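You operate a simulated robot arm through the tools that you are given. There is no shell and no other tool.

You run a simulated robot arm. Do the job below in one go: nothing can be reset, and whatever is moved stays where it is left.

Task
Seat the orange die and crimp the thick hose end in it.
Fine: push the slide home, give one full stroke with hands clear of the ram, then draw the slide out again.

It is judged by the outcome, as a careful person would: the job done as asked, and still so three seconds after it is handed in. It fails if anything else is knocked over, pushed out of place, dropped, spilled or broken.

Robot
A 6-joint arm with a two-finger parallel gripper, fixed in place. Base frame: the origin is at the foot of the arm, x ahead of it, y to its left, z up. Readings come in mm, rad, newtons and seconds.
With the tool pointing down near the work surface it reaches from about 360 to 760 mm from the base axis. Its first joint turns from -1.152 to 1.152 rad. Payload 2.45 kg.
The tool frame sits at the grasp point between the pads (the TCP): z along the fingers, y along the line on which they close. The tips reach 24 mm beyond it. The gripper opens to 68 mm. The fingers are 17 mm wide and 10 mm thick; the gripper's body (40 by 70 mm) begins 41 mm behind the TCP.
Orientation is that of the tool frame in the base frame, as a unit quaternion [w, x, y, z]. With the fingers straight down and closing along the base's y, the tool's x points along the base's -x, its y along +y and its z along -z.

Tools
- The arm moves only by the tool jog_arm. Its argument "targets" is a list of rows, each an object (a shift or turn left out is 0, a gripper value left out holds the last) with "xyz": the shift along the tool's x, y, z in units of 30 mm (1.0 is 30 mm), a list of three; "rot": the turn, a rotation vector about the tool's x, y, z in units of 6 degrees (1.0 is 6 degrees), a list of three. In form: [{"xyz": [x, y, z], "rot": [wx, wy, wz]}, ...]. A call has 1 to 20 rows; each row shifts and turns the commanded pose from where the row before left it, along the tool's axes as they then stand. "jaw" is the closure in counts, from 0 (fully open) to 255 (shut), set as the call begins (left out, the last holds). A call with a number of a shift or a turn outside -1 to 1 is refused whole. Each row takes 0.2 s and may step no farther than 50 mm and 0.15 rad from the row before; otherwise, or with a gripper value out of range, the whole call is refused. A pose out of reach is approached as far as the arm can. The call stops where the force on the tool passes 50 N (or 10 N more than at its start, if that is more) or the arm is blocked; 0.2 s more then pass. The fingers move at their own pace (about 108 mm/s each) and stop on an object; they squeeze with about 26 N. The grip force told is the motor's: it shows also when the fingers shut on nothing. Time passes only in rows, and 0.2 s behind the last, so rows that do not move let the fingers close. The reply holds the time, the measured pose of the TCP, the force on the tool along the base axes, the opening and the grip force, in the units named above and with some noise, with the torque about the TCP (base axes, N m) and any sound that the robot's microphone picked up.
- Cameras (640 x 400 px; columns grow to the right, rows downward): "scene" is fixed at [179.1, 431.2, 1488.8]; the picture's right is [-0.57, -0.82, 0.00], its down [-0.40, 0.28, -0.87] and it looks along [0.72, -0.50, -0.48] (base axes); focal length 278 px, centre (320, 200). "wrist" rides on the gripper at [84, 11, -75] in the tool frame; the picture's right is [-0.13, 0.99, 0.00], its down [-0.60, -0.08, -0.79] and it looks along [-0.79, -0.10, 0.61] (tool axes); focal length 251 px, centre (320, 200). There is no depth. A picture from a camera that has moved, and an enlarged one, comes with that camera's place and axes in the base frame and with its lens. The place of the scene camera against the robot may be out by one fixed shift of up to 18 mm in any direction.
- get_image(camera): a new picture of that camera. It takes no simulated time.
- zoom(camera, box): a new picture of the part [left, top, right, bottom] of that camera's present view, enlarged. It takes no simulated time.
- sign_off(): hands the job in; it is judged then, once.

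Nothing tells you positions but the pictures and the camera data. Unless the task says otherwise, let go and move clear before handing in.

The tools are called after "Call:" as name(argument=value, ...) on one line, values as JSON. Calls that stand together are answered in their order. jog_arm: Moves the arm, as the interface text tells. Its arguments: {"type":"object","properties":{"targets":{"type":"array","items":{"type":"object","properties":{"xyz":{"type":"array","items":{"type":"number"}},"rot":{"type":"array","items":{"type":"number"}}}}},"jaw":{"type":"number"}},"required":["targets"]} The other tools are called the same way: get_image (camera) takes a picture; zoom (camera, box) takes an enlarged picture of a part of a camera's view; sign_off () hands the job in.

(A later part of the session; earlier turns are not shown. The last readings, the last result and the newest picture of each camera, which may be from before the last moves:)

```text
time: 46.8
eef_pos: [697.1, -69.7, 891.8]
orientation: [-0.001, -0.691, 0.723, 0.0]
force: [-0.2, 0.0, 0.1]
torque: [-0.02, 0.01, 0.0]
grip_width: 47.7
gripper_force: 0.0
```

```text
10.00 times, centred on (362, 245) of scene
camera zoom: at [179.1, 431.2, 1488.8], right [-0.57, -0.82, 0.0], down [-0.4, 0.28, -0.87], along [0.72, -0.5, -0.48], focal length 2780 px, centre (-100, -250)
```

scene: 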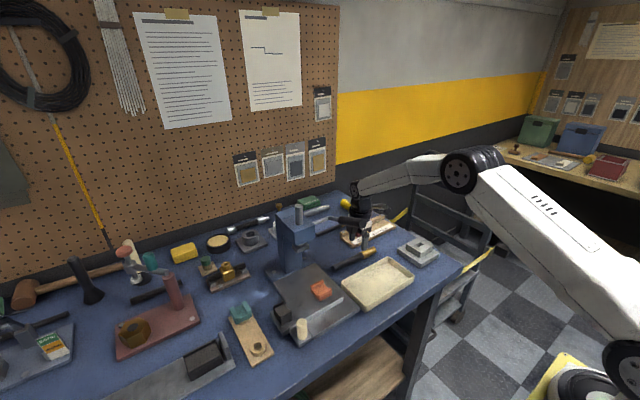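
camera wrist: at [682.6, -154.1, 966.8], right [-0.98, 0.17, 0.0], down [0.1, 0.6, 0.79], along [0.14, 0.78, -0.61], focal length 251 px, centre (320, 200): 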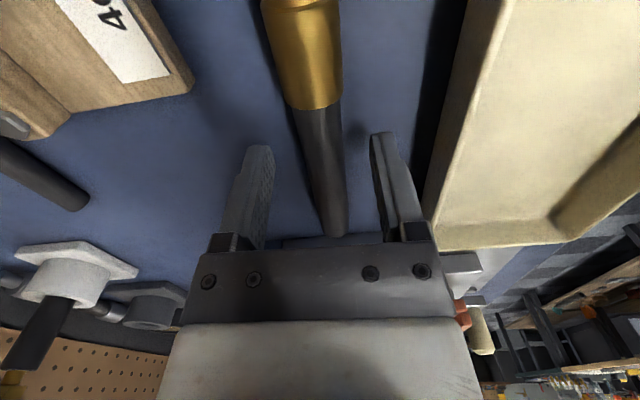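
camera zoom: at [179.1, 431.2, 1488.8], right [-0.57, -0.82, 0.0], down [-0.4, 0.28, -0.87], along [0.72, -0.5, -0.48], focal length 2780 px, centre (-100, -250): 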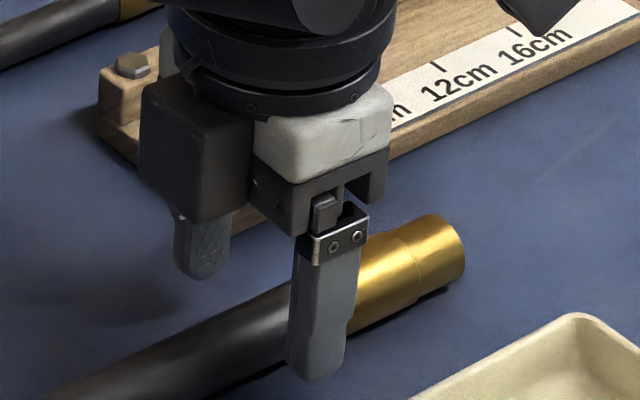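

Fingers straddle the black hose about 20 mm behind the ferrule. I go down in small steps to get below its axis.

Call:
jog_arm(targets=[{"xyz": [0, 0, 0.1]}, {"xyz": [0, 0, 0.1]}, {"xyz": [0, 0, 0.1]}, {"xyz": [0, 0, 0.05]}])

Call:
zoom(camera="wrist", box=[220, 60, 420, 185])

Call:
zoom(camera="scene", box=[330, 225, 394, 265])

```text
time: 47.8
eef_pos: [697.2, -70.6, 881.8]
orientation: [0.0, -0.692, 0.722, 0.0]
force: [0.0, 1.4, -0.1]
torque: [0.02, -0.02, -0.03]
grip_width: 47.9
gripper_force: 0.3
```

```text
3.20 times, centred on (320, 122) of wrist
camera zoom: at [681.1, -153.7, 957.5], right [-0.98, 0.17, 0.0], down [0.11, 0.6, 0.79], along [0.14, 0.78, -0.61], focal length 805 px, centre (320, 448)
```

zoom: 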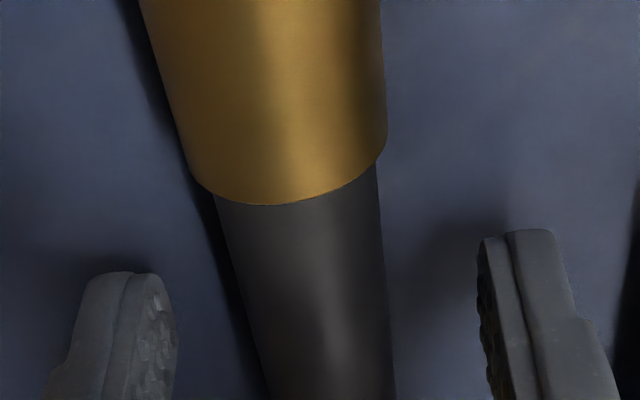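

```text
10.00 times, centred on (362, 245) of scene
camera zoom: at [179.1, 431.2, 1488.8], right [-0.57, -0.82, 0.0], down [-0.4, 0.28, -0.87], along [0.72, -0.5, -0.48], focal length 2780 px, centre (-100, -250)
```

zoom: 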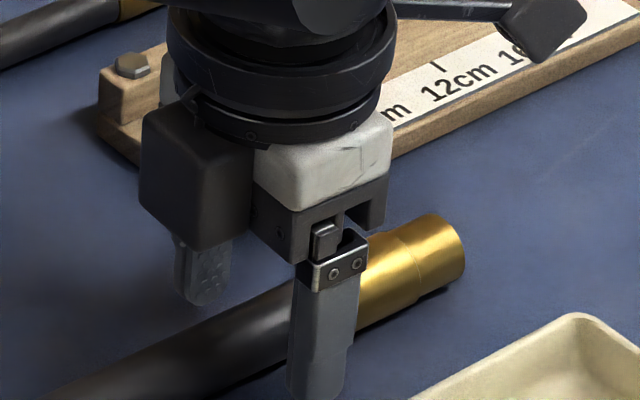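

Still clear; a few more small steps down.

Call:
jog_arm(targets=[{"xyz": [0, 0, 0.05]}, {"xyz": [0, 0, 0.05]}, {"xyz": [0, 0, 0.05]}])

Call:
zoom(camera="scene", box=[330, 235, 394, 275])

Call:
zoom(camera="wrist", box=[220, 60, 420, 185])

```text
time: 48.6
eef_pos: [695.8, -69.1, 879.2]
orientation: [0.0, -0.691, 0.722, 0.0]
force: [0.4, -0.1, 0.0]
torque: [0.01, -0.01, 0.03]
grip_width: 48.1
gripper_force: 0.0
```

```text
10.00 times, centred on (362, 255) of scene
camera zoom: at [179.1, 431.2, 1488.8], right [-0.57, -0.82, 0.0], down [-0.4, 0.28, -0.87], along [0.72, -0.5, -0.48], focal length 2780 px, centre (-100, -350)
```

zoom: 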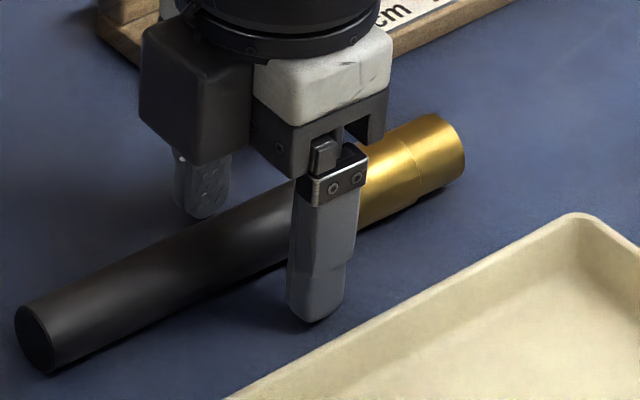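

```text
3.20 times, centred on (320, 122) of wrist
camera zoom: at [680.1, -153.1, 952.8], right [-0.98, 0.17, 0.0], down [0.11, 0.6, 0.79], along [0.14, 0.78, -0.61], focal length 805 px, centre (320, 448)
```

zoom: 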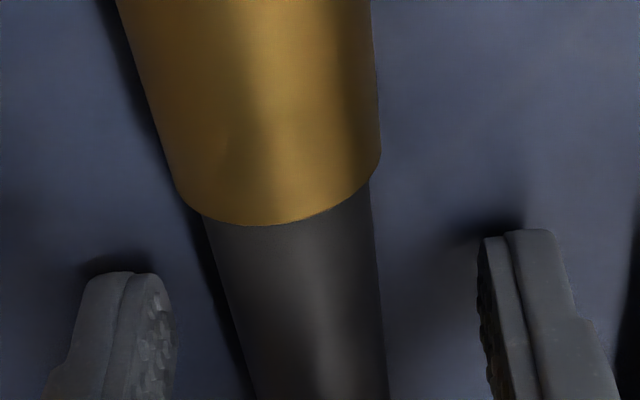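

Tips are just above the bench and well below the hose axis. I close on the hose.

Call:
jog_arm(targets=[{}, {}, {}], jaw=255)

Call:
zoom(camera="wrist", box=[220, 60, 420, 185])

Call:
zoom(camera="scene", box=[330, 235, 394, 275])

```text
time: 49.4
eef_pos: [695.3, -69.6, 878.4]
orientation: [0.0, -0.691, 0.723, -0.001]
force: [0.8, -0.2, 0.4]
torque: [0.01, -0.02, 0.0]
grip_width: 21.4
gripper_force: 26.1
```

```text
3.20 times, centred on (320, 122) of wrist
camera zoom: at [680.2, -153.1, 952.9], right [-0.98, 0.17, 0.0], down [0.1, 0.6, 0.79], along [0.14, 0.78, -0.61], focal length 805 px, centre (320, 448)
```

zoom: 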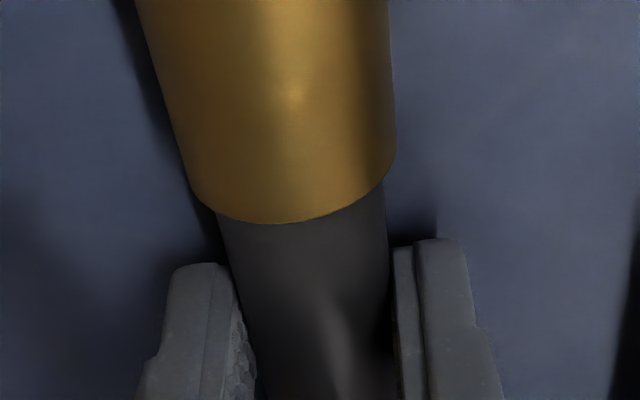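

```text
10.00 times, centred on (362, 255) of scene
camera zoom: at [179.1, 431.2, 1488.8], right [-0.57, -0.82, 0.0], down [-0.4, 0.28, -0.87], along [0.72, -0.5, -0.48], focal length 2780 px, centre (-100, -350)
```

zoom: 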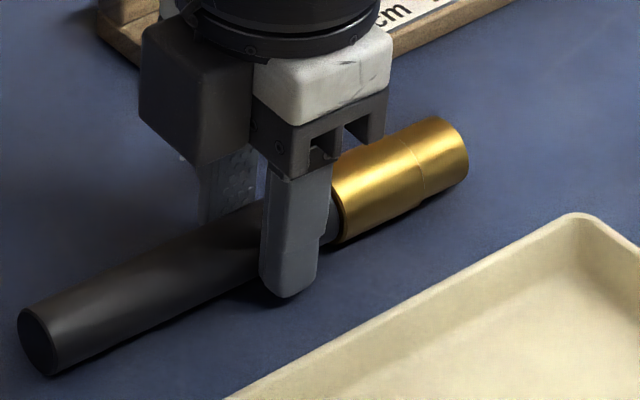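

Hose is gripped (21.4 mm). I lift it straight up above all obstacles.

Call:
jog_arm(targets=[{"xyz": [0, 0, -0.2]}, {"xyz": [0, 0, -0.4]}, {"xyz": [0, 0, -0.7]}, {"xyz": [0, 0, -0.8]}, {}])

Call:
get_image(camera="wrist")

Call:
zoom(camera="scene", box=[310, 195, 406, 255])

```text
time: 50.6
eef_pos: [697.0, -69.9, 941.9]
orientation: [0.0, -0.692, 0.722, 0.001]
force: [0.0, 0.3, -1.4]
torque: [0.03, -0.01, -0.01]
grip_width: 21.2
gripper_force: 25.7
```

```text
taken
camera wrist: at [680.9, -153.4, 1016.0], right [-0.98, 0.17, 0.0], down [0.11, 0.6, 0.79], along [0.14, 0.78, -0.61], focal length 251 px, centre (320, 200)
```

wrist: 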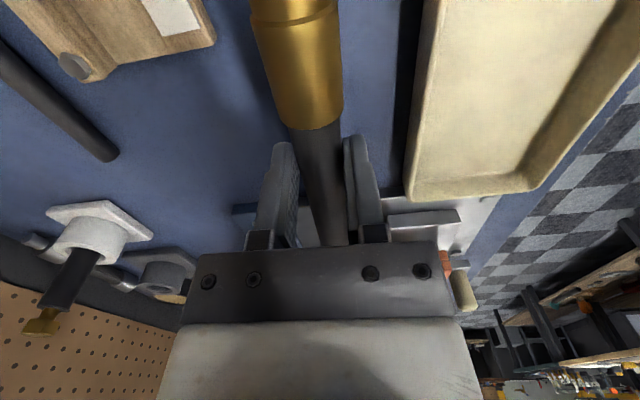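

```text
6.67 times, centred on (358, 225) of scene
camera zoom: at [179.1, 431.2, 1488.8], right [-0.57, -0.82, 0.0], down [-0.4, 0.28, -0.87], along [0.72, -0.5, -0.48], focal length 1853 px, centre (67, 33)
```

zoom: 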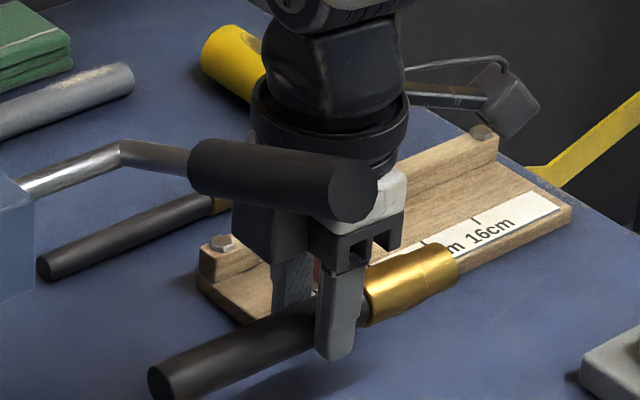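

The hose tail would foul the lever if lifted straight up here, so I move 50 mm toward −y first, then rise.

Call:
jog_arm(targets=[{"xyz": [0.85, 0, 0]}, {"xyz": [0.85, 0, 0]}, {"rot": [0, 0, -0.42]}, {"xyz": [0, 0, -0.9]}, {"xyz": [0, 0, -0.9]}, {"xyz": [0, 0, -0.9]}, {"xyz": [0, 0, -0.9]}, {"xyz": [0, 0, -0.9]}, {"xyz": [0, 0, -0.9]}, {"xyz": [0, 0, -0.9]}, {"xyz": [0, 0, -0.9]}, {"xyz": [0, 0, -0.9]}, {"xyz": [0, 0, -0.3]}, {}])

Call:
get_image(camera="scene")

Call:
get_image(camera="wrist")

```text
time: 53.6
eef_pos: [694.2, -120.0, 1193.8]
orientation: [0.0, 0.707, -0.707, 0.0]
force: [0.3, -1.2, -0.2]
torque: [-0.01, 0.02, 0.0]
grip_width: 21.6
gripper_force: 25.9
```

```text
taken
```

scene: 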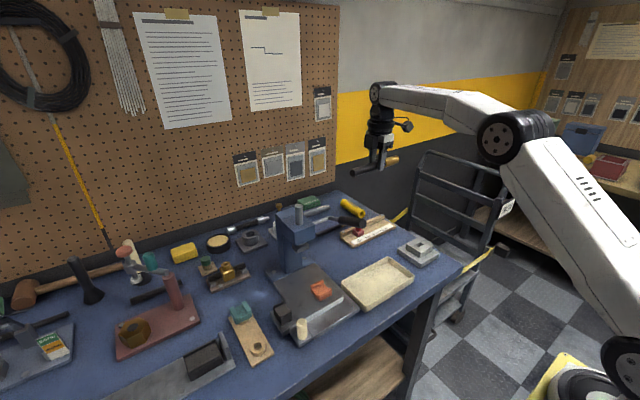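

```text
taken
camera wrist: at [683.6, -204.7, 1268.2], right [-0.99, 0.13, 0.0], down [0.08, 0.6, 0.79], along [0.1, 0.79, -0.61], focal length 251 px, centre (320, 200)
```

wrist: 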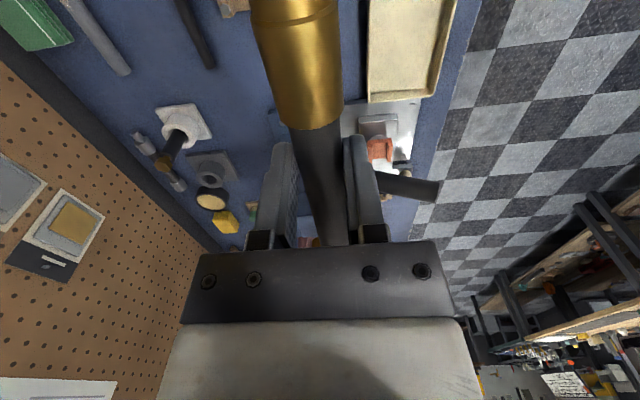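

Hose is level in the grip. I carry it at height over to above the slide.

Call:
jog_arm(targets=[{"xyz": [0, 0.87, 0]}, {"xyz": [0, 0.87, 0]}, {"xyz": [0, 0.87, 0]}, {"xyz": [-0.96, 0, 0]}, {"xyz": [-0.96, 0, 0]}, {"xyz": [-0.96, 0, 0]}, {"xyz": [-0.96, 0, 0]}, {"xyz": [-0.96, 0, 0]}, {"xyz": [-0.96, 0, 0]}, {"xyz": [-0.96, 0, 0]}, {"xyz": [-0.96, 0, 0]}, {"xyz": [-0.96, 0, 0]}, {"xyz": [-0.96, 0, 0]}, {}])

Call:
jog_arm(targets=[{"xyz": [0, 0, 0.9]}, {"xyz": [0, 0, 0.9]}, {"xyz": [0, 0, 0.9]}, {"xyz": [0, 0, 0.9]}, {"xyz": [0, 0, 0.9]}, {}])

Call:
get_image(camera="wrist")

Call:
get_image(camera="scene")

Call:
zoom(camera="wrist", box=[220, 0, 420, 125])

Call:
zoom(camera="scene", box=[250, 240, 378, 320])

```text
time: 56.6
eef_pos: [614.9, 169.9, 1195.0]
orientation: [0.0, 0.707, -0.707, -0.001]
force: [0.2, -0.2, -1.4]
torque: [-0.02, -0.04, 0.0]
grip_width: 21.4
gripper_force: 26.3
```

```text
time: 58.0
eef_pos: [616.3, 170.3, 1057.1]
orientation: [0.0, -0.707, 0.707, 0.0]
force: [-0.2, -0.4, -1.4]
torque: [-0.04, 0.02, 0.03]
grip_width: 21.2
gripper_force: 26.6
```

```text
taken
camera wrist: at [604.1, 85.3, 1131.5], right [-0.99, 0.13, 0.0], down [0.08, 0.6, 0.79], along [0.1, 0.79, -0.61], focal length 251 px, centre (320, 200)
```

wrist: 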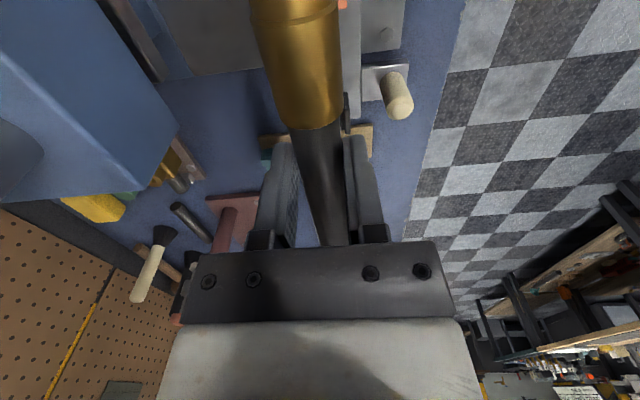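

```text
taken
```

scene: 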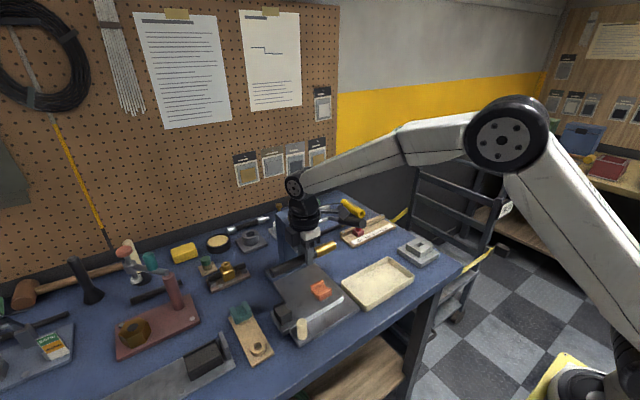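

```text
3.20 times, centred on (320, 62) of wrist
camera zoom: at [604.1, 85.3, 1131.5], right [-0.99, 0.13, 0.0], down [0.08, 0.6, 0.79], along [0.1, 0.79, -0.61], focal length 805 px, centre (320, 640)
```

zoom: 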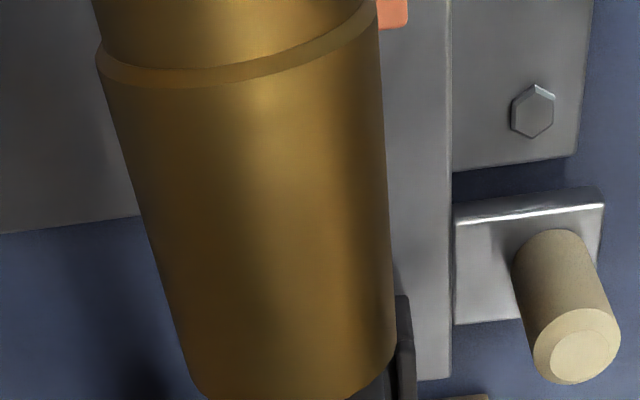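

```text
5.00 times, centred on (314, 280) of scene
camera zoom: at [179.1, 431.2, 1488.8], right [-0.57, -0.82, 0.0], down [-0.4, 0.28, -0.87], along [0.72, -0.5, -0.48], focal length 1390 px, centre (350, -200)
```

zoom: 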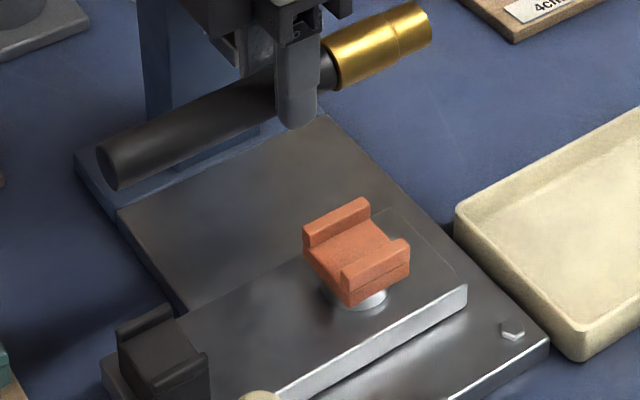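

The hose is above the slide with ferrule toward the die. I lower to just above the die and check alignment.

Call:
jog_arm(targets=[{"xyz": [0, 0, 0.9]}, {"xyz": [0, 0, 0.9]}, {"xyz": [0, 0, 0.8]}, {}])

Call:
get_image(camera="wrist")

Call:
zoom(camera="wrist", box=[220, 0, 420, 125])

Call:
zoom(camera="scene", box=[260, 250, 356, 310])

```text
time: 59.0
eef_pos: [614.7, 168.5, 978.9]
orientation: [0.0, -0.707, 0.707, -0.001]
force: [0.5, -0.8, -0.9]
torque: [-0.02, 0.01, -0.01]
grip_width: 21.0
gripper_force: 25.9
```

```text
taken
camera wrist: at [603.9, 83.8, 1054.8], right [-0.99, 0.13, 0.0], down [0.08, 0.6, 0.79], along [0.1, 0.79, -0.61], focal length 251 px, centre (320, 200)
```

wrist: 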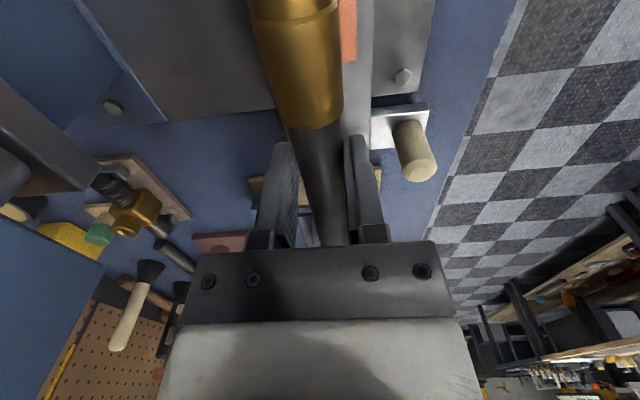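

```text
3.20 times, centred on (320, 62) of wrist
camera zoom: at [603.9, 83.8, 1054.8], right [-0.99, 0.13, 0.0], down [0.08, 0.6, 0.79], along [0.1, 0.79, -0.61], focal length 805 px, centre (320, 640)
```

zoom: 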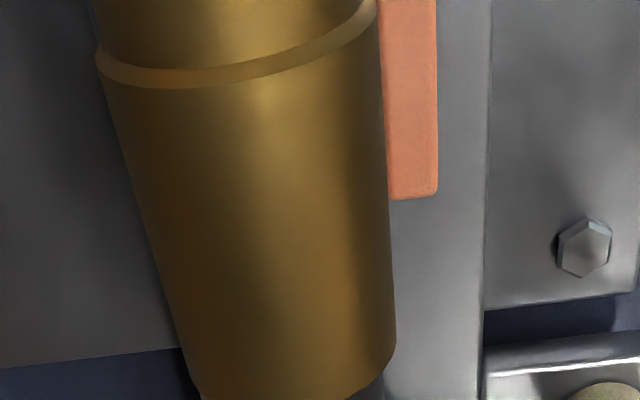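

```text
6.67 times, centred on (308, 280) of scene
camera zoom: at [179.1, 431.2, 1488.8], right [-0.57, -0.82, 0.0], down [-0.4, 0.28, -0.87], along [0.72, -0.5, -0.48], focal length 1853 px, centre (400, -333)
```

zoom: 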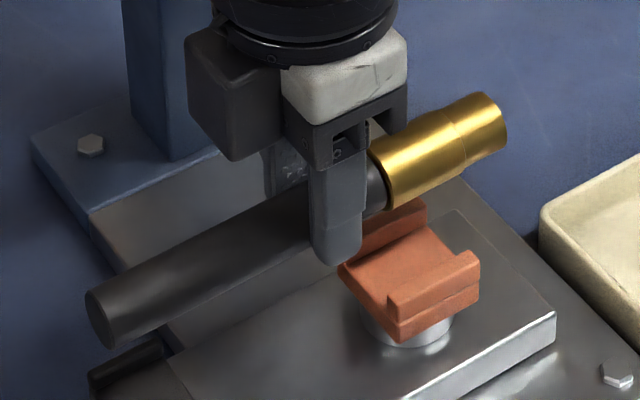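

The collar of the ferrule lines up with the die and the tail with the rest. I lower further to just above the lips and check again.

Call:
jog_arm(targets=[{"xyz": [0, 0, 0.5]}, {"xyz": [0, 0, 0.35]}, {}])

Call:
zoom(camera="wrist", box=[220, 0, 420, 125])

Call:
zoom(camera="scene", box=[264, 260, 344, 310])

```text
time: 59.8
eef_pos: [614.2, 168.9, 954.5]
orientation: [0.0, -0.707, 0.707, 0.0]
force: [1.1, 0.0, -0.6]
torque: [-0.05, -0.01, -0.02]
grip_width: 20.8
gripper_force: 25.9
```

```text
3.20 times, centred on (320, 62) of wrist
camera zoom: at [603.9, 83.9, 1029.0], right [-0.99, 0.13, 0.0], down [0.08, 0.6, 0.79], along [0.1, 0.79, -0.61], focal length 805 px, centre (320, 640)
```

zoom: 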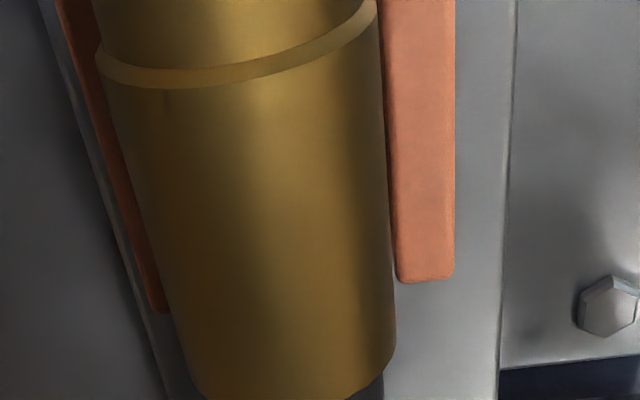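

```text
8.00 times, centred on (304, 285) of scene
camera zoom: at [179.1, 431.2, 1488.8], right [-0.57, -0.82, 0.0], down [-0.4, 0.28, -0.87], along [0.72, -0.5, -0.48], focal length 2224 px, centre (448, -480)
```

zoom: 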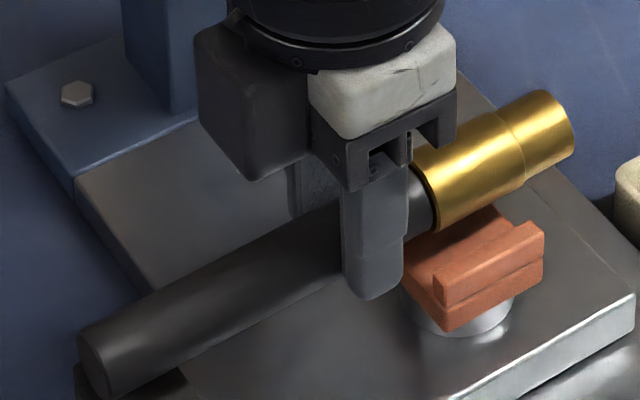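

Both lips are visible on either side; the hose is about 1 mm off centre in x and 2 mm short in y. I correct that and lower gently.

Call:
jog_arm(targets=[{"xyz": [-0.07, 0.035, 0]}, {"xyz": [0, 0, 0.12]}, {"xyz": [0, 0, 0.12]}, {"xyz": [0, 0, 0.1]}, {}])

Call:
zoom(camera="wrist", box=[220, 0, 420, 125])

Call:
zoom(camera="scene", box=[264, 265, 344, 315])

```text
time: 61.0
eef_pos: [613.8, 169.8, 944.0]
orientation: [0.0, -0.707, 0.707, 0.0]
force: [0.1, 0.1, -1.5]
torque: [0.03, -0.01, 0.02]
grip_width: 21.4
gripper_force: 25.9
```

```text
3.20 times, centred on (320, 62) of wrist
camera zoom: at [602.8, 85.4, 1019.0], right [-0.99, 0.13, 0.0], down [0.08, 0.6, 0.79], along [0.1, 0.79, -0.61], focal length 805 px, centre (320, 640)
```

zoom: 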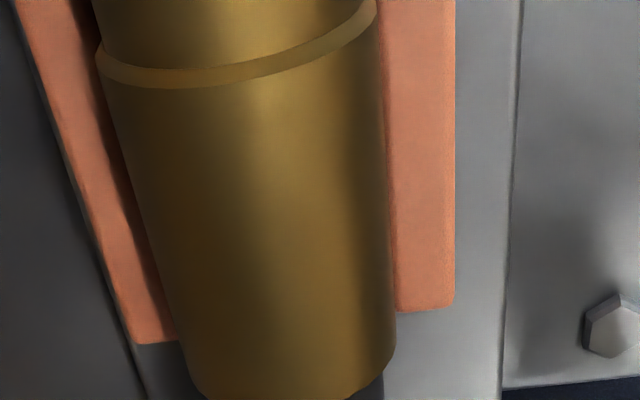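

```text
8.00 times, centred on (304, 290) of scene
camera zoom: at [179.1, 431.2, 1488.8], right [-0.57, -0.82, 0.0], down [-0.4, 0.28, -0.87], along [0.72, -0.5, -0.48], focal length 2224 px, centre (448, -520)
```

zoom: 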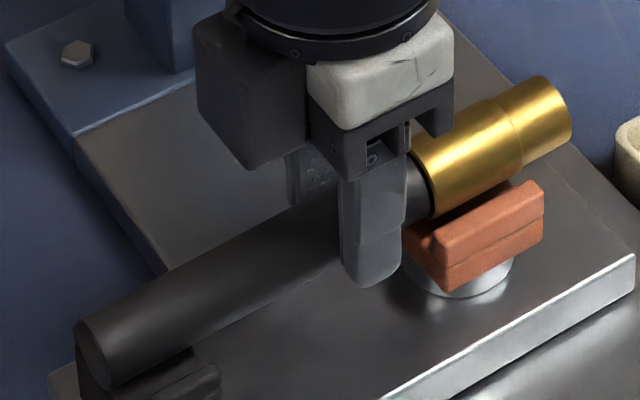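

Well centred between the lips. I lower gently until it bears on die and rest.

Call:
jog_arm(targets=[{"xyz": [0, 0, 0.07]}, {"xyz": [0, 0, 0.07]}, {"xyz": [0, 0, 0.07]}])

Call:
zoom(camera="wrist", box=[220, 0, 420, 125])

Call:
zoom(camera="scene", box=[264, 265, 344, 315])

```text
time: 61.8
eef_pos: [615.0, 169.9, 939.0]
orientation: [0.001, -0.707, 0.707, -0.001]
force: [-1.9, -3.5, 3.9]
torque: [0.37, 0.02, 0.07]
grip_width: 21.5
gripper_force: 25.9
```

```text
3.20 times, centred on (320, 62) of wrist
camera zoom: at [603.5, 85.9, 1013.2], right [-0.99, 0.13, 0.0], down [0.08, 0.6, 0.79], along [0.1, 0.79, -0.61], focal length 805 px, centre (320, 640)
```

zoom: 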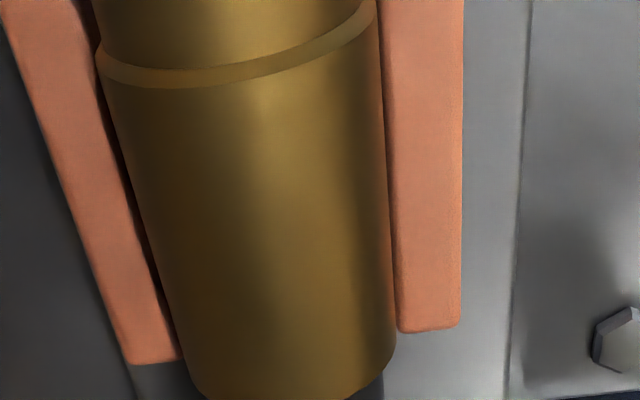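

```text
8.00 times, centred on (304, 290) of scene
camera zoom: at [179.0, 431.1, 1488.9], right [-0.57, -0.82, 0.0], down [-0.4, 0.28, -0.87], along [0.72, -0.5, -0.48], focal length 2224 px, centre (448, -520)
```

zoom: 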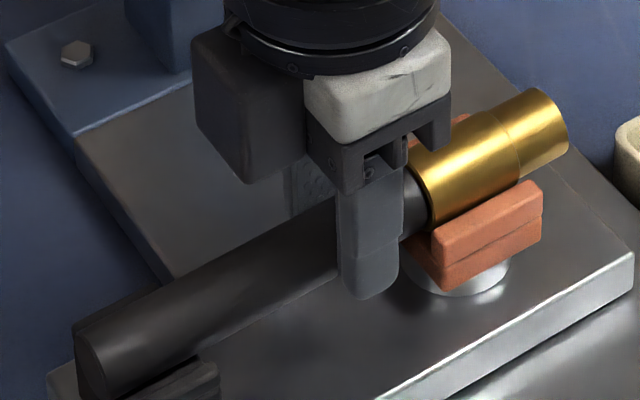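

Contact has begun; the ferrule spans the die and the tail sits over the rest. I press a touch lower, then check.

Call:
jog_arm(targets=[{"xyz": [0, 0, 0.05]}, {"xyz": [0, 0, 0.05]}])

Call:
zoom(camera="scene", box=[264, 265, 344, 315])

```text
time: 62.4
eef_pos: [616.5, 170.6, 938.1]
orientation: [-0.002, 0.707, -0.707, 0.001]
force: [-0.6, -4.7, 23.6]
torque: [-0.03, 0.03, -0.08]
grip_width: 21.4
gripper_force: 26.5
```

```text
8.00 times, centred on (304, 290) of scene
camera zoom: at [178.5, 430.9, 1489.0], right [-0.57, -0.82, 0.0], down [-0.4, 0.28, -0.87], along [0.72, -0.5, -0.48], focal length 2224 px, centre (448, -520)
```

zoom: 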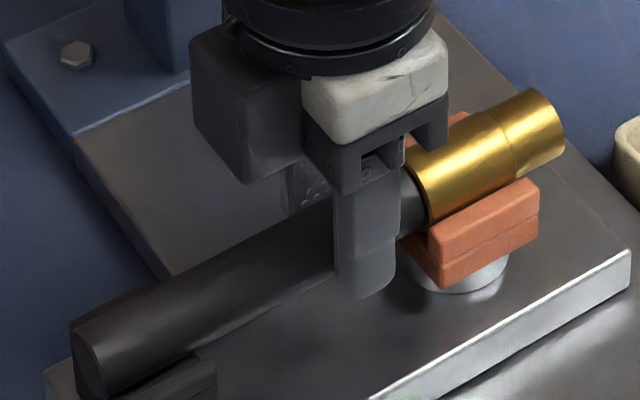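

Balanced contact at both supports with ~24 N. I relax the pressure and open the jaws.

Call:
jog_arm(targets=[{"xyz": [0, 0, -0.08]}, {}])

Call:
jog_arm(targets=[{}, {}, {}], jaw=60)

Call:
zoom(camera="scene", box=[264, 265, 344, 315])

Call:
get_image(camera="wrist")

```text
time: 63.0
eef_pos: [614.2, 170.6, 937.0]
orientation: [0.0, 0.707, -0.707, 0.001]
force: [2.7, -1.5, 15.9]
torque: [0.08, -0.06, -0.01]
grip_width: 21.3
gripper_force: 25.9
```

```text
time: 63.8
eef_pos: [614.1, 168.7, 936.7]
orientation: [-0.001, 0.707, -0.707, 0.0]
force: [0.5, 0.4, -0.1]
torque: [-0.01, 0.0, -0.02]
grip_width: 52.1
gripper_force: 0.1
```

```text
8.00 times, centred on (304, 290) of scene
camera zoom: at [179.1, 431.2, 1488.8], right [-0.57, -0.82, 0.0], down [-0.4, 0.28, -0.87], along [0.72, -0.5, -0.48], focal length 2224 px, centre (448, -520)
```

zoom: 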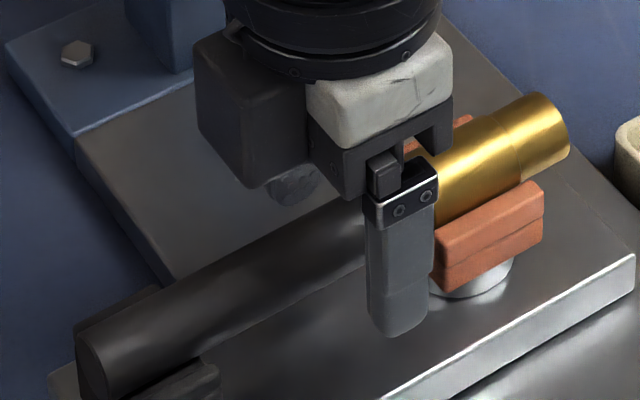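

```text
taken
camera wrist: at [602.9, 85.8, 1011.8], right [-0.99, 0.13, 0.0], down [0.08, 0.6, 0.79], along [0.1, 0.79, -0.61], focal length 251 px, centre (320, 200)
```

wrist: 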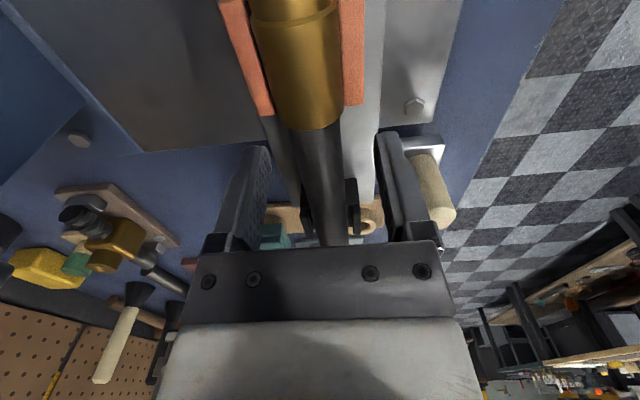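

The hose lies in the die and on the rest. I rise clear and turn the hand back to its normal orientation, then view the assembly.

Call:
jog_arm(targets=[{"xyz": [0, 0, -0.4]}, {"xyz": [0, 0, -0.8]}, {"xyz": [0, 0, -1]}, {"xyz": [0, 0, -1]}, {"xyz": [0, 0, -1]}, {"xyz": [0, 0, -1]}, {"xyz": [0, 0, -1]}])

Call:
jog_arm(targets=[{"rot": [0, 0, 1]}, {"rot": [0, 0, 1]}, {"rot": [0, 0, 1]}, {"rot": [0, 0, 1]}, {"rot": [0, 0, 1]}, {"rot": [0, 0, 1]}, {"rot": [0, 0, 1]}, {"rot": [0, 0, 1]}, {"rot": [0, 0, 1]}, {"rot": [0, 0, 1]}, {"rot": [0, 0, 1]}, {"rot": [0, 0, 1]}, {"rot": [0, 0, 1]}, {"rot": [0, 0, 1]}, {"rot": [0, 0, 1]}, {}])

Call:
jog_arm(targets=[{"xyz": [0.72, 0.62, 0]}, {"xyz": [0.72, 0.62, 0]}, {"xyz": [0.72, 0.62, 0]}, {}])

Call:
get_image(camera="wrist")

Call:
zoom(camera="wrist", box=[160, 20, 400, 170])

Call:
zoom(camera="scene", box=[264, 265, 344, 315])

Call:
zoom(camera="scene", box=[250, 190, 378, 270])

```text
time: 65.4
eef_pos: [614.9, 169.3, 1123.4]
orientation: [0.001, 0.708, -0.707, 0.0]
force: [-0.1, -0.3, 0.0]
torque: [-0.01, -0.01, 0.01]
grip_width: 52.0
gripper_force: 0.0
```

```text
time: 68.8
eef_pos: [613.9, 169.7, 1123.8]
orientation: [0.0, 0.001, 1.0, 0.0]
force: [0.4, -0.9, 0.1]
torque: [0.0, -0.01, 0.04]
grip_width: 52.1
gripper_force: 0.0
```

```text
time: 69.8
eef_pos: [549.9, 226.8, 1124.1]
orientation: [-0.001, -0.001, 1.0, 0.0]
force: [0.2, 0.0, -0.5]
torque: [0.02, -0.01, 0.01]
grip_width: 51.9
gripper_force: 0.1
```

```text
taken
camera wrist: at [465.1, 237.2, 1198.4], right [0.13, 0.99, 0.0], down [0.6, -0.08, 0.79], along [0.79, -0.1, -0.61], focal length 251 px, centre (320, 200)
```

wrist: 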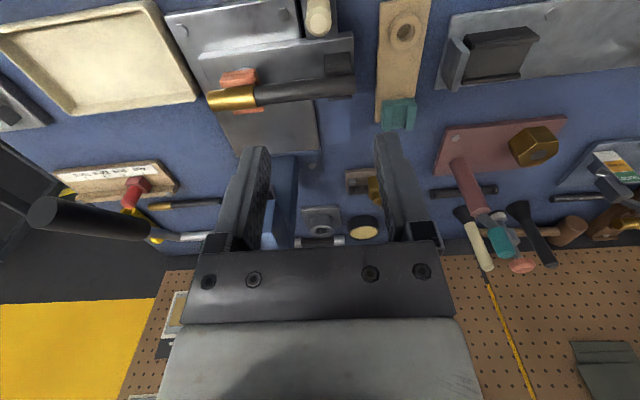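

```text
2.67 times, centred on (280, 95) of wrist
camera zoom: at [465.1, 237.2, 1198.4], right [0.13, 0.99, 0.0], down [0.6, -0.08, 0.79], along [0.79, -0.1, -0.61], focal length 670 px, centre (427, 480)
```

zoom: 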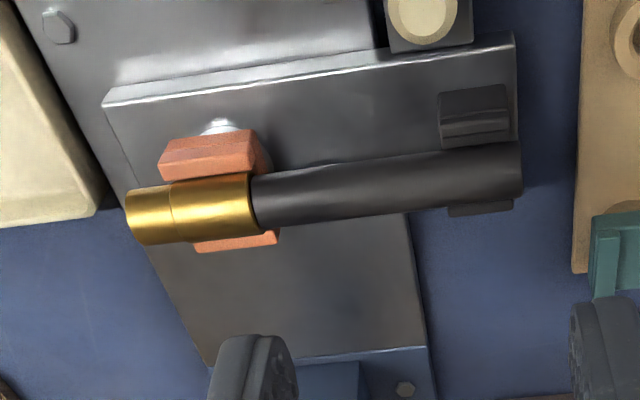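

```text
8.00 times, centred on (304, 290) of scene
camera zoom: at [179.0, 431.2, 1488.8], right [-0.57, -0.82, 0.0], down [-0.4, 0.28, -0.87], along [0.72, -0.5, -0.48], focal length 2224 px, centre (448, -520)
```

zoom: 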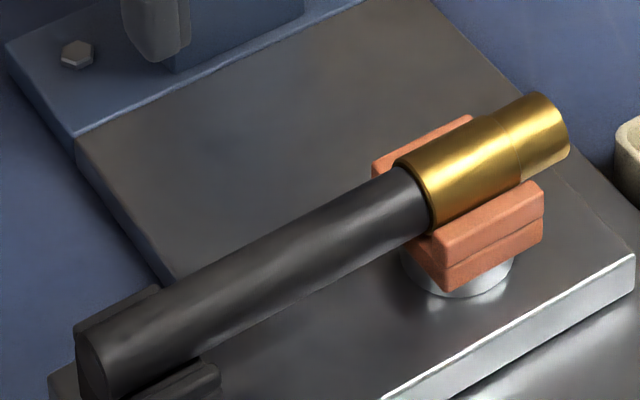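

```text
5.00 times, centred on (314, 230) of scene
camera zoom: at [179.0, 431.2, 1488.8], right [-0.57, -0.82, 0.0], down [-0.4, 0.28, -0.87], along [0.72, -0.5, -0.48], focal length 1390 px, centre (350, 50)
```

zoom: 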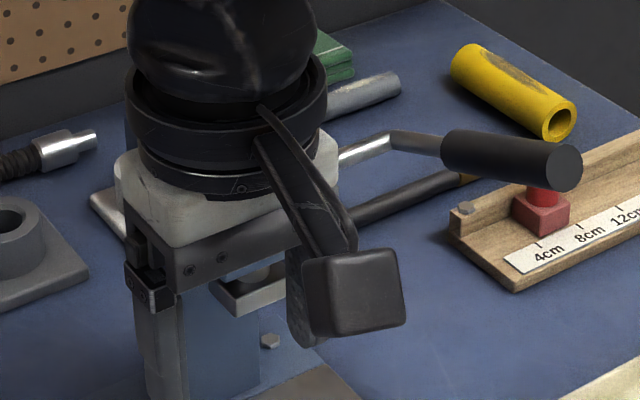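

Die, ferrule and hose tail all sit properly. Next the slide handle near (551, 226): I lower over it and check.

Call:
jog_arm(targets=[{"xyz": [0, 0, 0.95]}, {"xyz": [0, 0, 0.95]}, {"xyz": [0, 0, 0.95]}, {"xyz": [0, 0, 0.95]}, {}])

Call:
zoom(camera="wrist", box=[220, 20, 420, 145])

Call:
get_image(camera="wrist")

```text
time: 71.0
eef_pos: [549.2, 225.5, 1010.3]
orientation: [0.001, 0.0, 1.0, -0.001]
force: [0.6, 0.5, -0.1]
torque: [0.0, 0.01, -0.03]
grip_width: 51.7
gripper_force: 0.1
```

```text
3.20 times, centred on (320, 82) of wrist
camera zoom: at [463.9, 236.7, 1085.1], right [0.13, 0.99, 0.0], down [0.6, -0.08, 0.79], along [0.79, -0.1, -0.61], focal length 805 px, centre (320, 576)
```

zoom: 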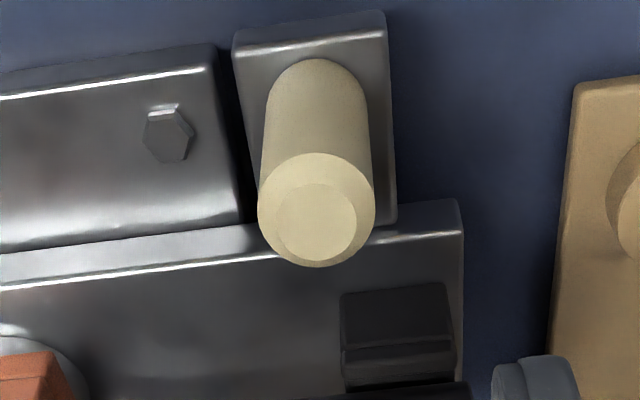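

```text
taken
camera wrist: at [463.9, 236.7, 1085.1], right [0.13, 0.99, 0.0], down [0.6, -0.08, 0.79], along [0.79, -0.1, -0.61], focal length 251 px, centre (320, 200)
```

wrist: 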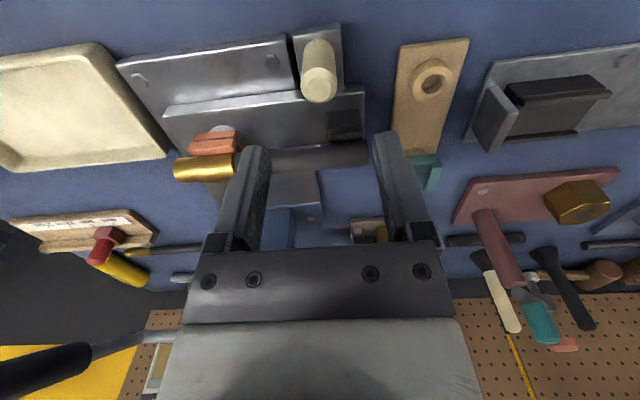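

The handle (24 mm diameter, z 877–925) is right below the hand. I descend around it and close.

Call:
jog_arm(targets=[{"xyz": [0, 0, 0.9]}, {"xyz": [0, 0, 0.9]}, {"xyz": [0, 0, 0.9]}, {"xyz": [0, 0, 0.45]}, {}])

Call:
get_image(camera="wrist")

Call:
zoom(camera="scene", box=[264, 275, 344, 325])

```text
time: 72.2
eef_pos: [549.7, 225.3, 914.5]
orientation: [0.0, 0.0, 1.0, 0.0]
force: [0.6, 0.3, -0.2]
torque: [-0.04, -0.03, 0.01]
grip_width: 52.0
gripper_force: 0.1
```

```text
taken
camera wrist: at [465.0, 235.9, 989.5], right [0.13, 0.99, 0.0], down [0.6, -0.08, 0.79], along [0.79, -0.1, -0.61], focal length 251 px, centre (320, 200)
```

wrist: 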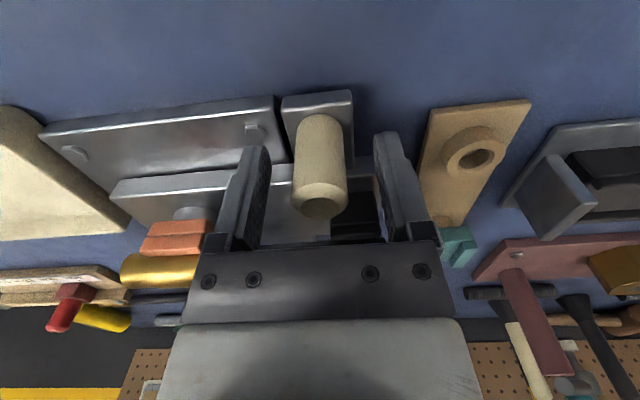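

```text
8.00 times, centred on (304, 300) of scene
camera zoom: at [179.1, 431.2, 1488.8], right [-0.57, -0.82, 0.0], down [-0.4, 0.28, -0.87], along [0.72, -0.5, -0.48], focal length 2224 px, centre (448, -600)
```

zoom: 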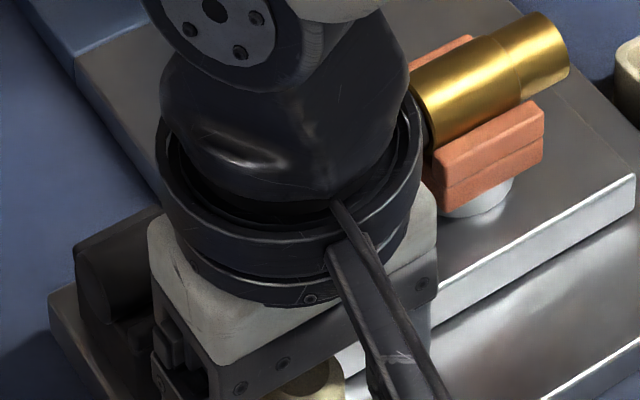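

Fingers straddle the handle cleanly. Closing on it.

Call:
jog_arm(targets=[{}, {}, {}], jaw=255)

```text
time: 73.0
eef_pos: [549.9, 225.4, 914.5]
orientation: [0.0, 0.0, 1.0, 0.0]
force: [1.0, 0.2, -3.0]
torque: [0.06, -0.15, -0.02]
grip_width: 24.0
gripper_force: 39.8
```

Handle gripped at 24.0 mm. I push the slide in gently along +x, the first 30 mm.

Call:
jog_arm(targets=[{"xyz": [-0.08, 0, 0]}, {"xyz": [-0.15, 0, 0]}, {"xyz": [-0.2, 0, 0]}, {"xyz": [-0.2, 0, 0]}, {"xyz": [-0.2, 0, 0]}, {"xyz": [-0.1, 0, 0]}])

Call:
zoom(camera="scene", box=[254, 230, 366, 300])

```text
time: 74.4
eef_pos: [576.9, 225.9, 914.8]
orientation: [-0.001, 0.0, 1.0, -0.001]
force: [-1.2, -6.9, -1.4]
torque: [-0.14, 0.78, 0.09]
grip_width: 23.9
gripper_force: 40.0
```

```text
5.71 times, centred on (310, 265) of scene
camera zoom: at [179.1, 431.0, 1488.9], right [-0.57, -0.82, 0.0], down [-0.4, 0.28, -0.87], along [0.72, -0.5, -0.49], focal length 1589 px, centre (377, -171)
```

zoom: 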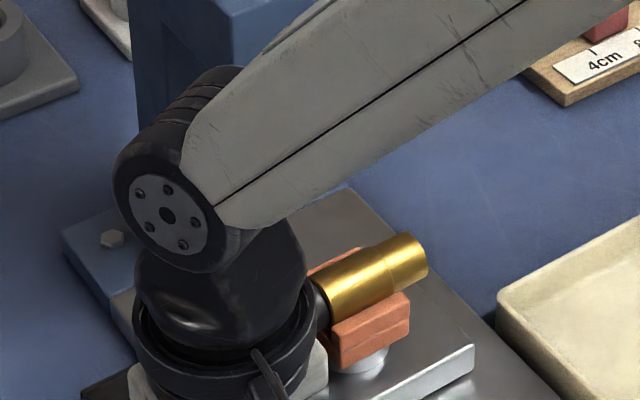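

The slide runs freely. Before going deeper, I want the wrist kept away from the press nose, so I release, tilt the hand back 18° about the handle, and regrip.

Call:
jog_arm(targets=[{}, {}, {"rot": [0, -1, 0]}, {"rot": [0, -1, 0]}, {"rot": [0, -1, 0]}, {}], jaw=90)

Call:
get_image(camera="wrist")

Call:
zoom(camera="scene", box=[254, 230, 366, 300])

```text
time: 75.8
eef_pos: [577.9, 226.3, 915.0]
orientation: [0.158, 0.0, 0.987, 0.0]
force: [0.2, -0.9, 0.0]
torque: [0.01, 0.0, -0.01]
grip_width: 44.2
gripper_force: 0.0
```

```text
taken
camera wrist: at [473.4, 236.4, 960.2], right [0.12, 0.99, 0.04], down [0.33, -0.08, 0.94], along [0.94, -0.1, -0.34], focal length 251 px, centre (320, 200)
```

wrist: 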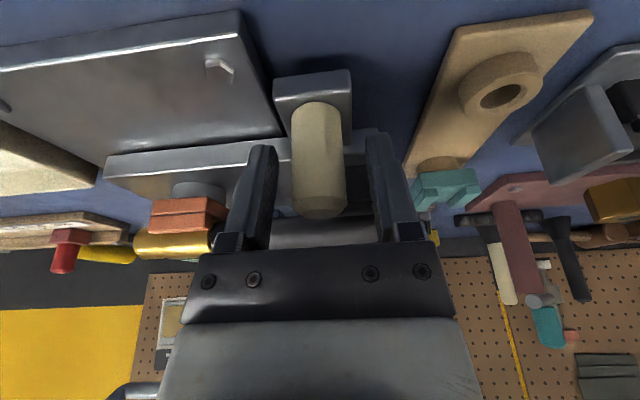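

```text
5.71 times, centred on (310, 265) of scene
camera zoom: at [179.0, 431.2, 1488.8], right [-0.57, -0.82, 0.0], down [-0.4, 0.28, -0.87], along [0.72, -0.5, -0.48], focal length 1589 px, centre (377, -171)
```

zoom: 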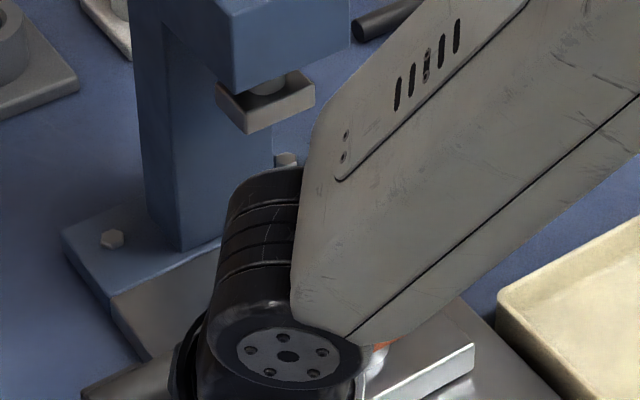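

The hand is tilted back with the handle still between the fingers. I regrip.

Call:
jog_arm(targets=[{}, {}, {}], jaw=255)

Call:
jog_arm(targets=[{"xyz": [-0.095, -0.003, 0.031]}, {"xyz": [-0.19, -0.005, 0.062]}, {"xyz": [-0.19, -0.005, 0.062]}, {"xyz": [-0.19, -0.005, 0.062]}, {"xyz": [-0.19, -0.005, 0.062]}, {"xyz": [-0.095, -0.003, 0.031]}])

Call:
get_image(camera="scene")

Call:
zoom(camera="scene", box=[254, 220, 366, 290])

Call:
get_image(camera="wrist")

```text
time: 76.6
eef_pos: [577.3, 225.3, 915.1]
orientation: [0.157, 0.0, 0.988, 0.0]
force: [0.2, -4.5, 1.6]
torque: [-0.01, -0.31, 0.01]
grip_width: 23.9
gripper_force: 39.7
```

```text
time: 78.0
eef_pos: [608.7, 225.5, 914.8]
orientation: [0.157, 0.0, 0.988, 0.001]
force: [-0.4, -7.1, 17.0]
torque: [-0.67, 0.47, -0.14]
grip_width: 24.2
gripper_force: 39.4
```

```text
taken
```

scene: 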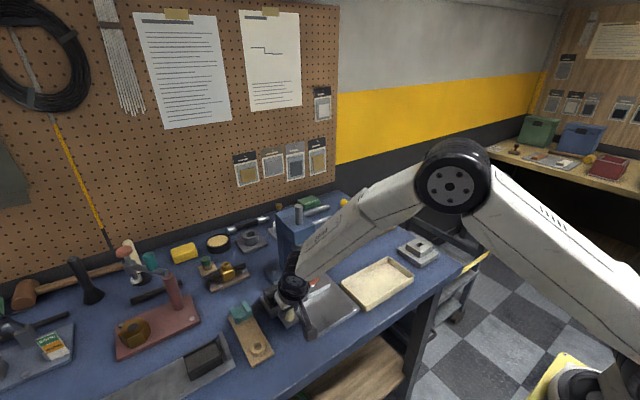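

```text
5.71 times, centred on (310, 255) of scene
camera zoom: at [178.7, 430.9, 1489.0], right [-0.57, -0.82, 0.0], down [-0.4, 0.28, -0.87], along [0.72, -0.5, -0.48], focal length 1589 px, centre (377, -114)
```

zoom: 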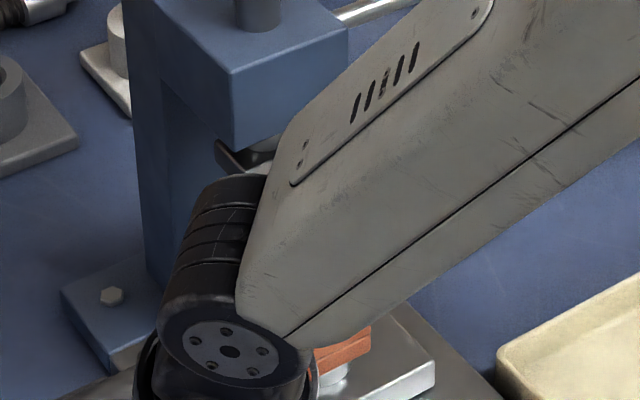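

```text
taken
camera wrist: at [505.0, 235.7, 959.9], right [0.12, 0.99, 0.04], down [0.33, -0.08, 0.94], along [0.94, -0.1, -0.33], focal length 251 px, centre (320, 200)
```

wrist: 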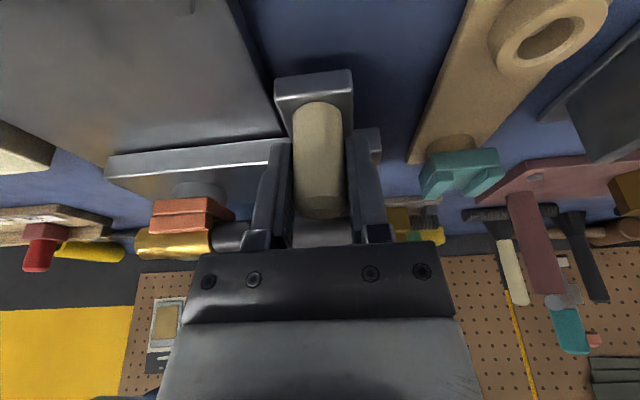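

The slide has moved about 59 mm in all. A vertical force of 17 N has appeared, so I pause and inspect around the hand.

Call:
jog_arm(targets=[{}, {}])

Call:
zoom(camera="wrist", box=[100, 60, 420, 260])

Call:
zoom(camera="scene", box=[250, 260, 346, 320])

```text
time: 78.6
eef_pos: [608.6, 225.9, 914.3]
orientation: [0.158, 0.001, 0.987, 0.001]
force: [1.1, -5.1, 19.3]
torque: [-0.34, 0.2, -0.06]
grip_width: 23.8
gripper_force: 40.0
```

```text
2.00 times, centred on (260, 160) of wrist
camera zoom: at [505.0, 235.7, 959.9], right [0.12, 0.99, 0.04], down [0.33, -0.08, 0.94], along [0.94, -0.1, -0.33], focal length 503 px, centre (440, 280)
```

zoom: 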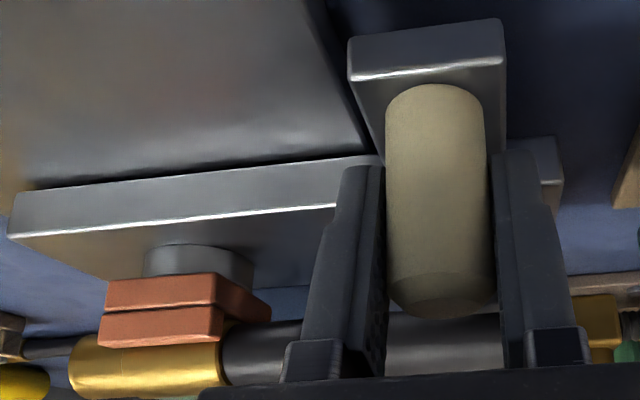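

```text
6.67 times, centred on (298, 290) of scene
camera zoom: at [178.7, 430.9, 1489.0], right [-0.57, -0.82, 0.0], down [-0.4, 0.28, -0.87], along [0.72, -0.5, -0.48], focal length 1853 px, centre (467, -400)
```

zoom: 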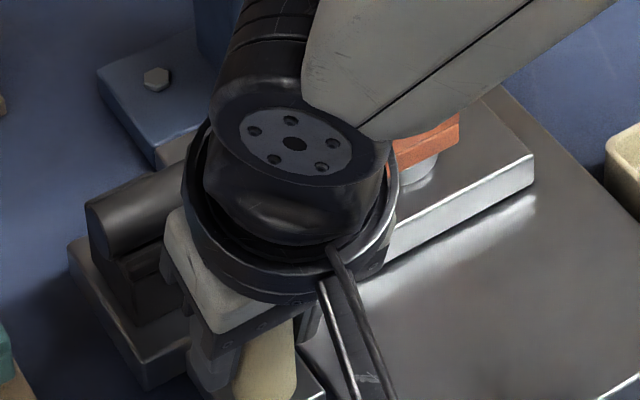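

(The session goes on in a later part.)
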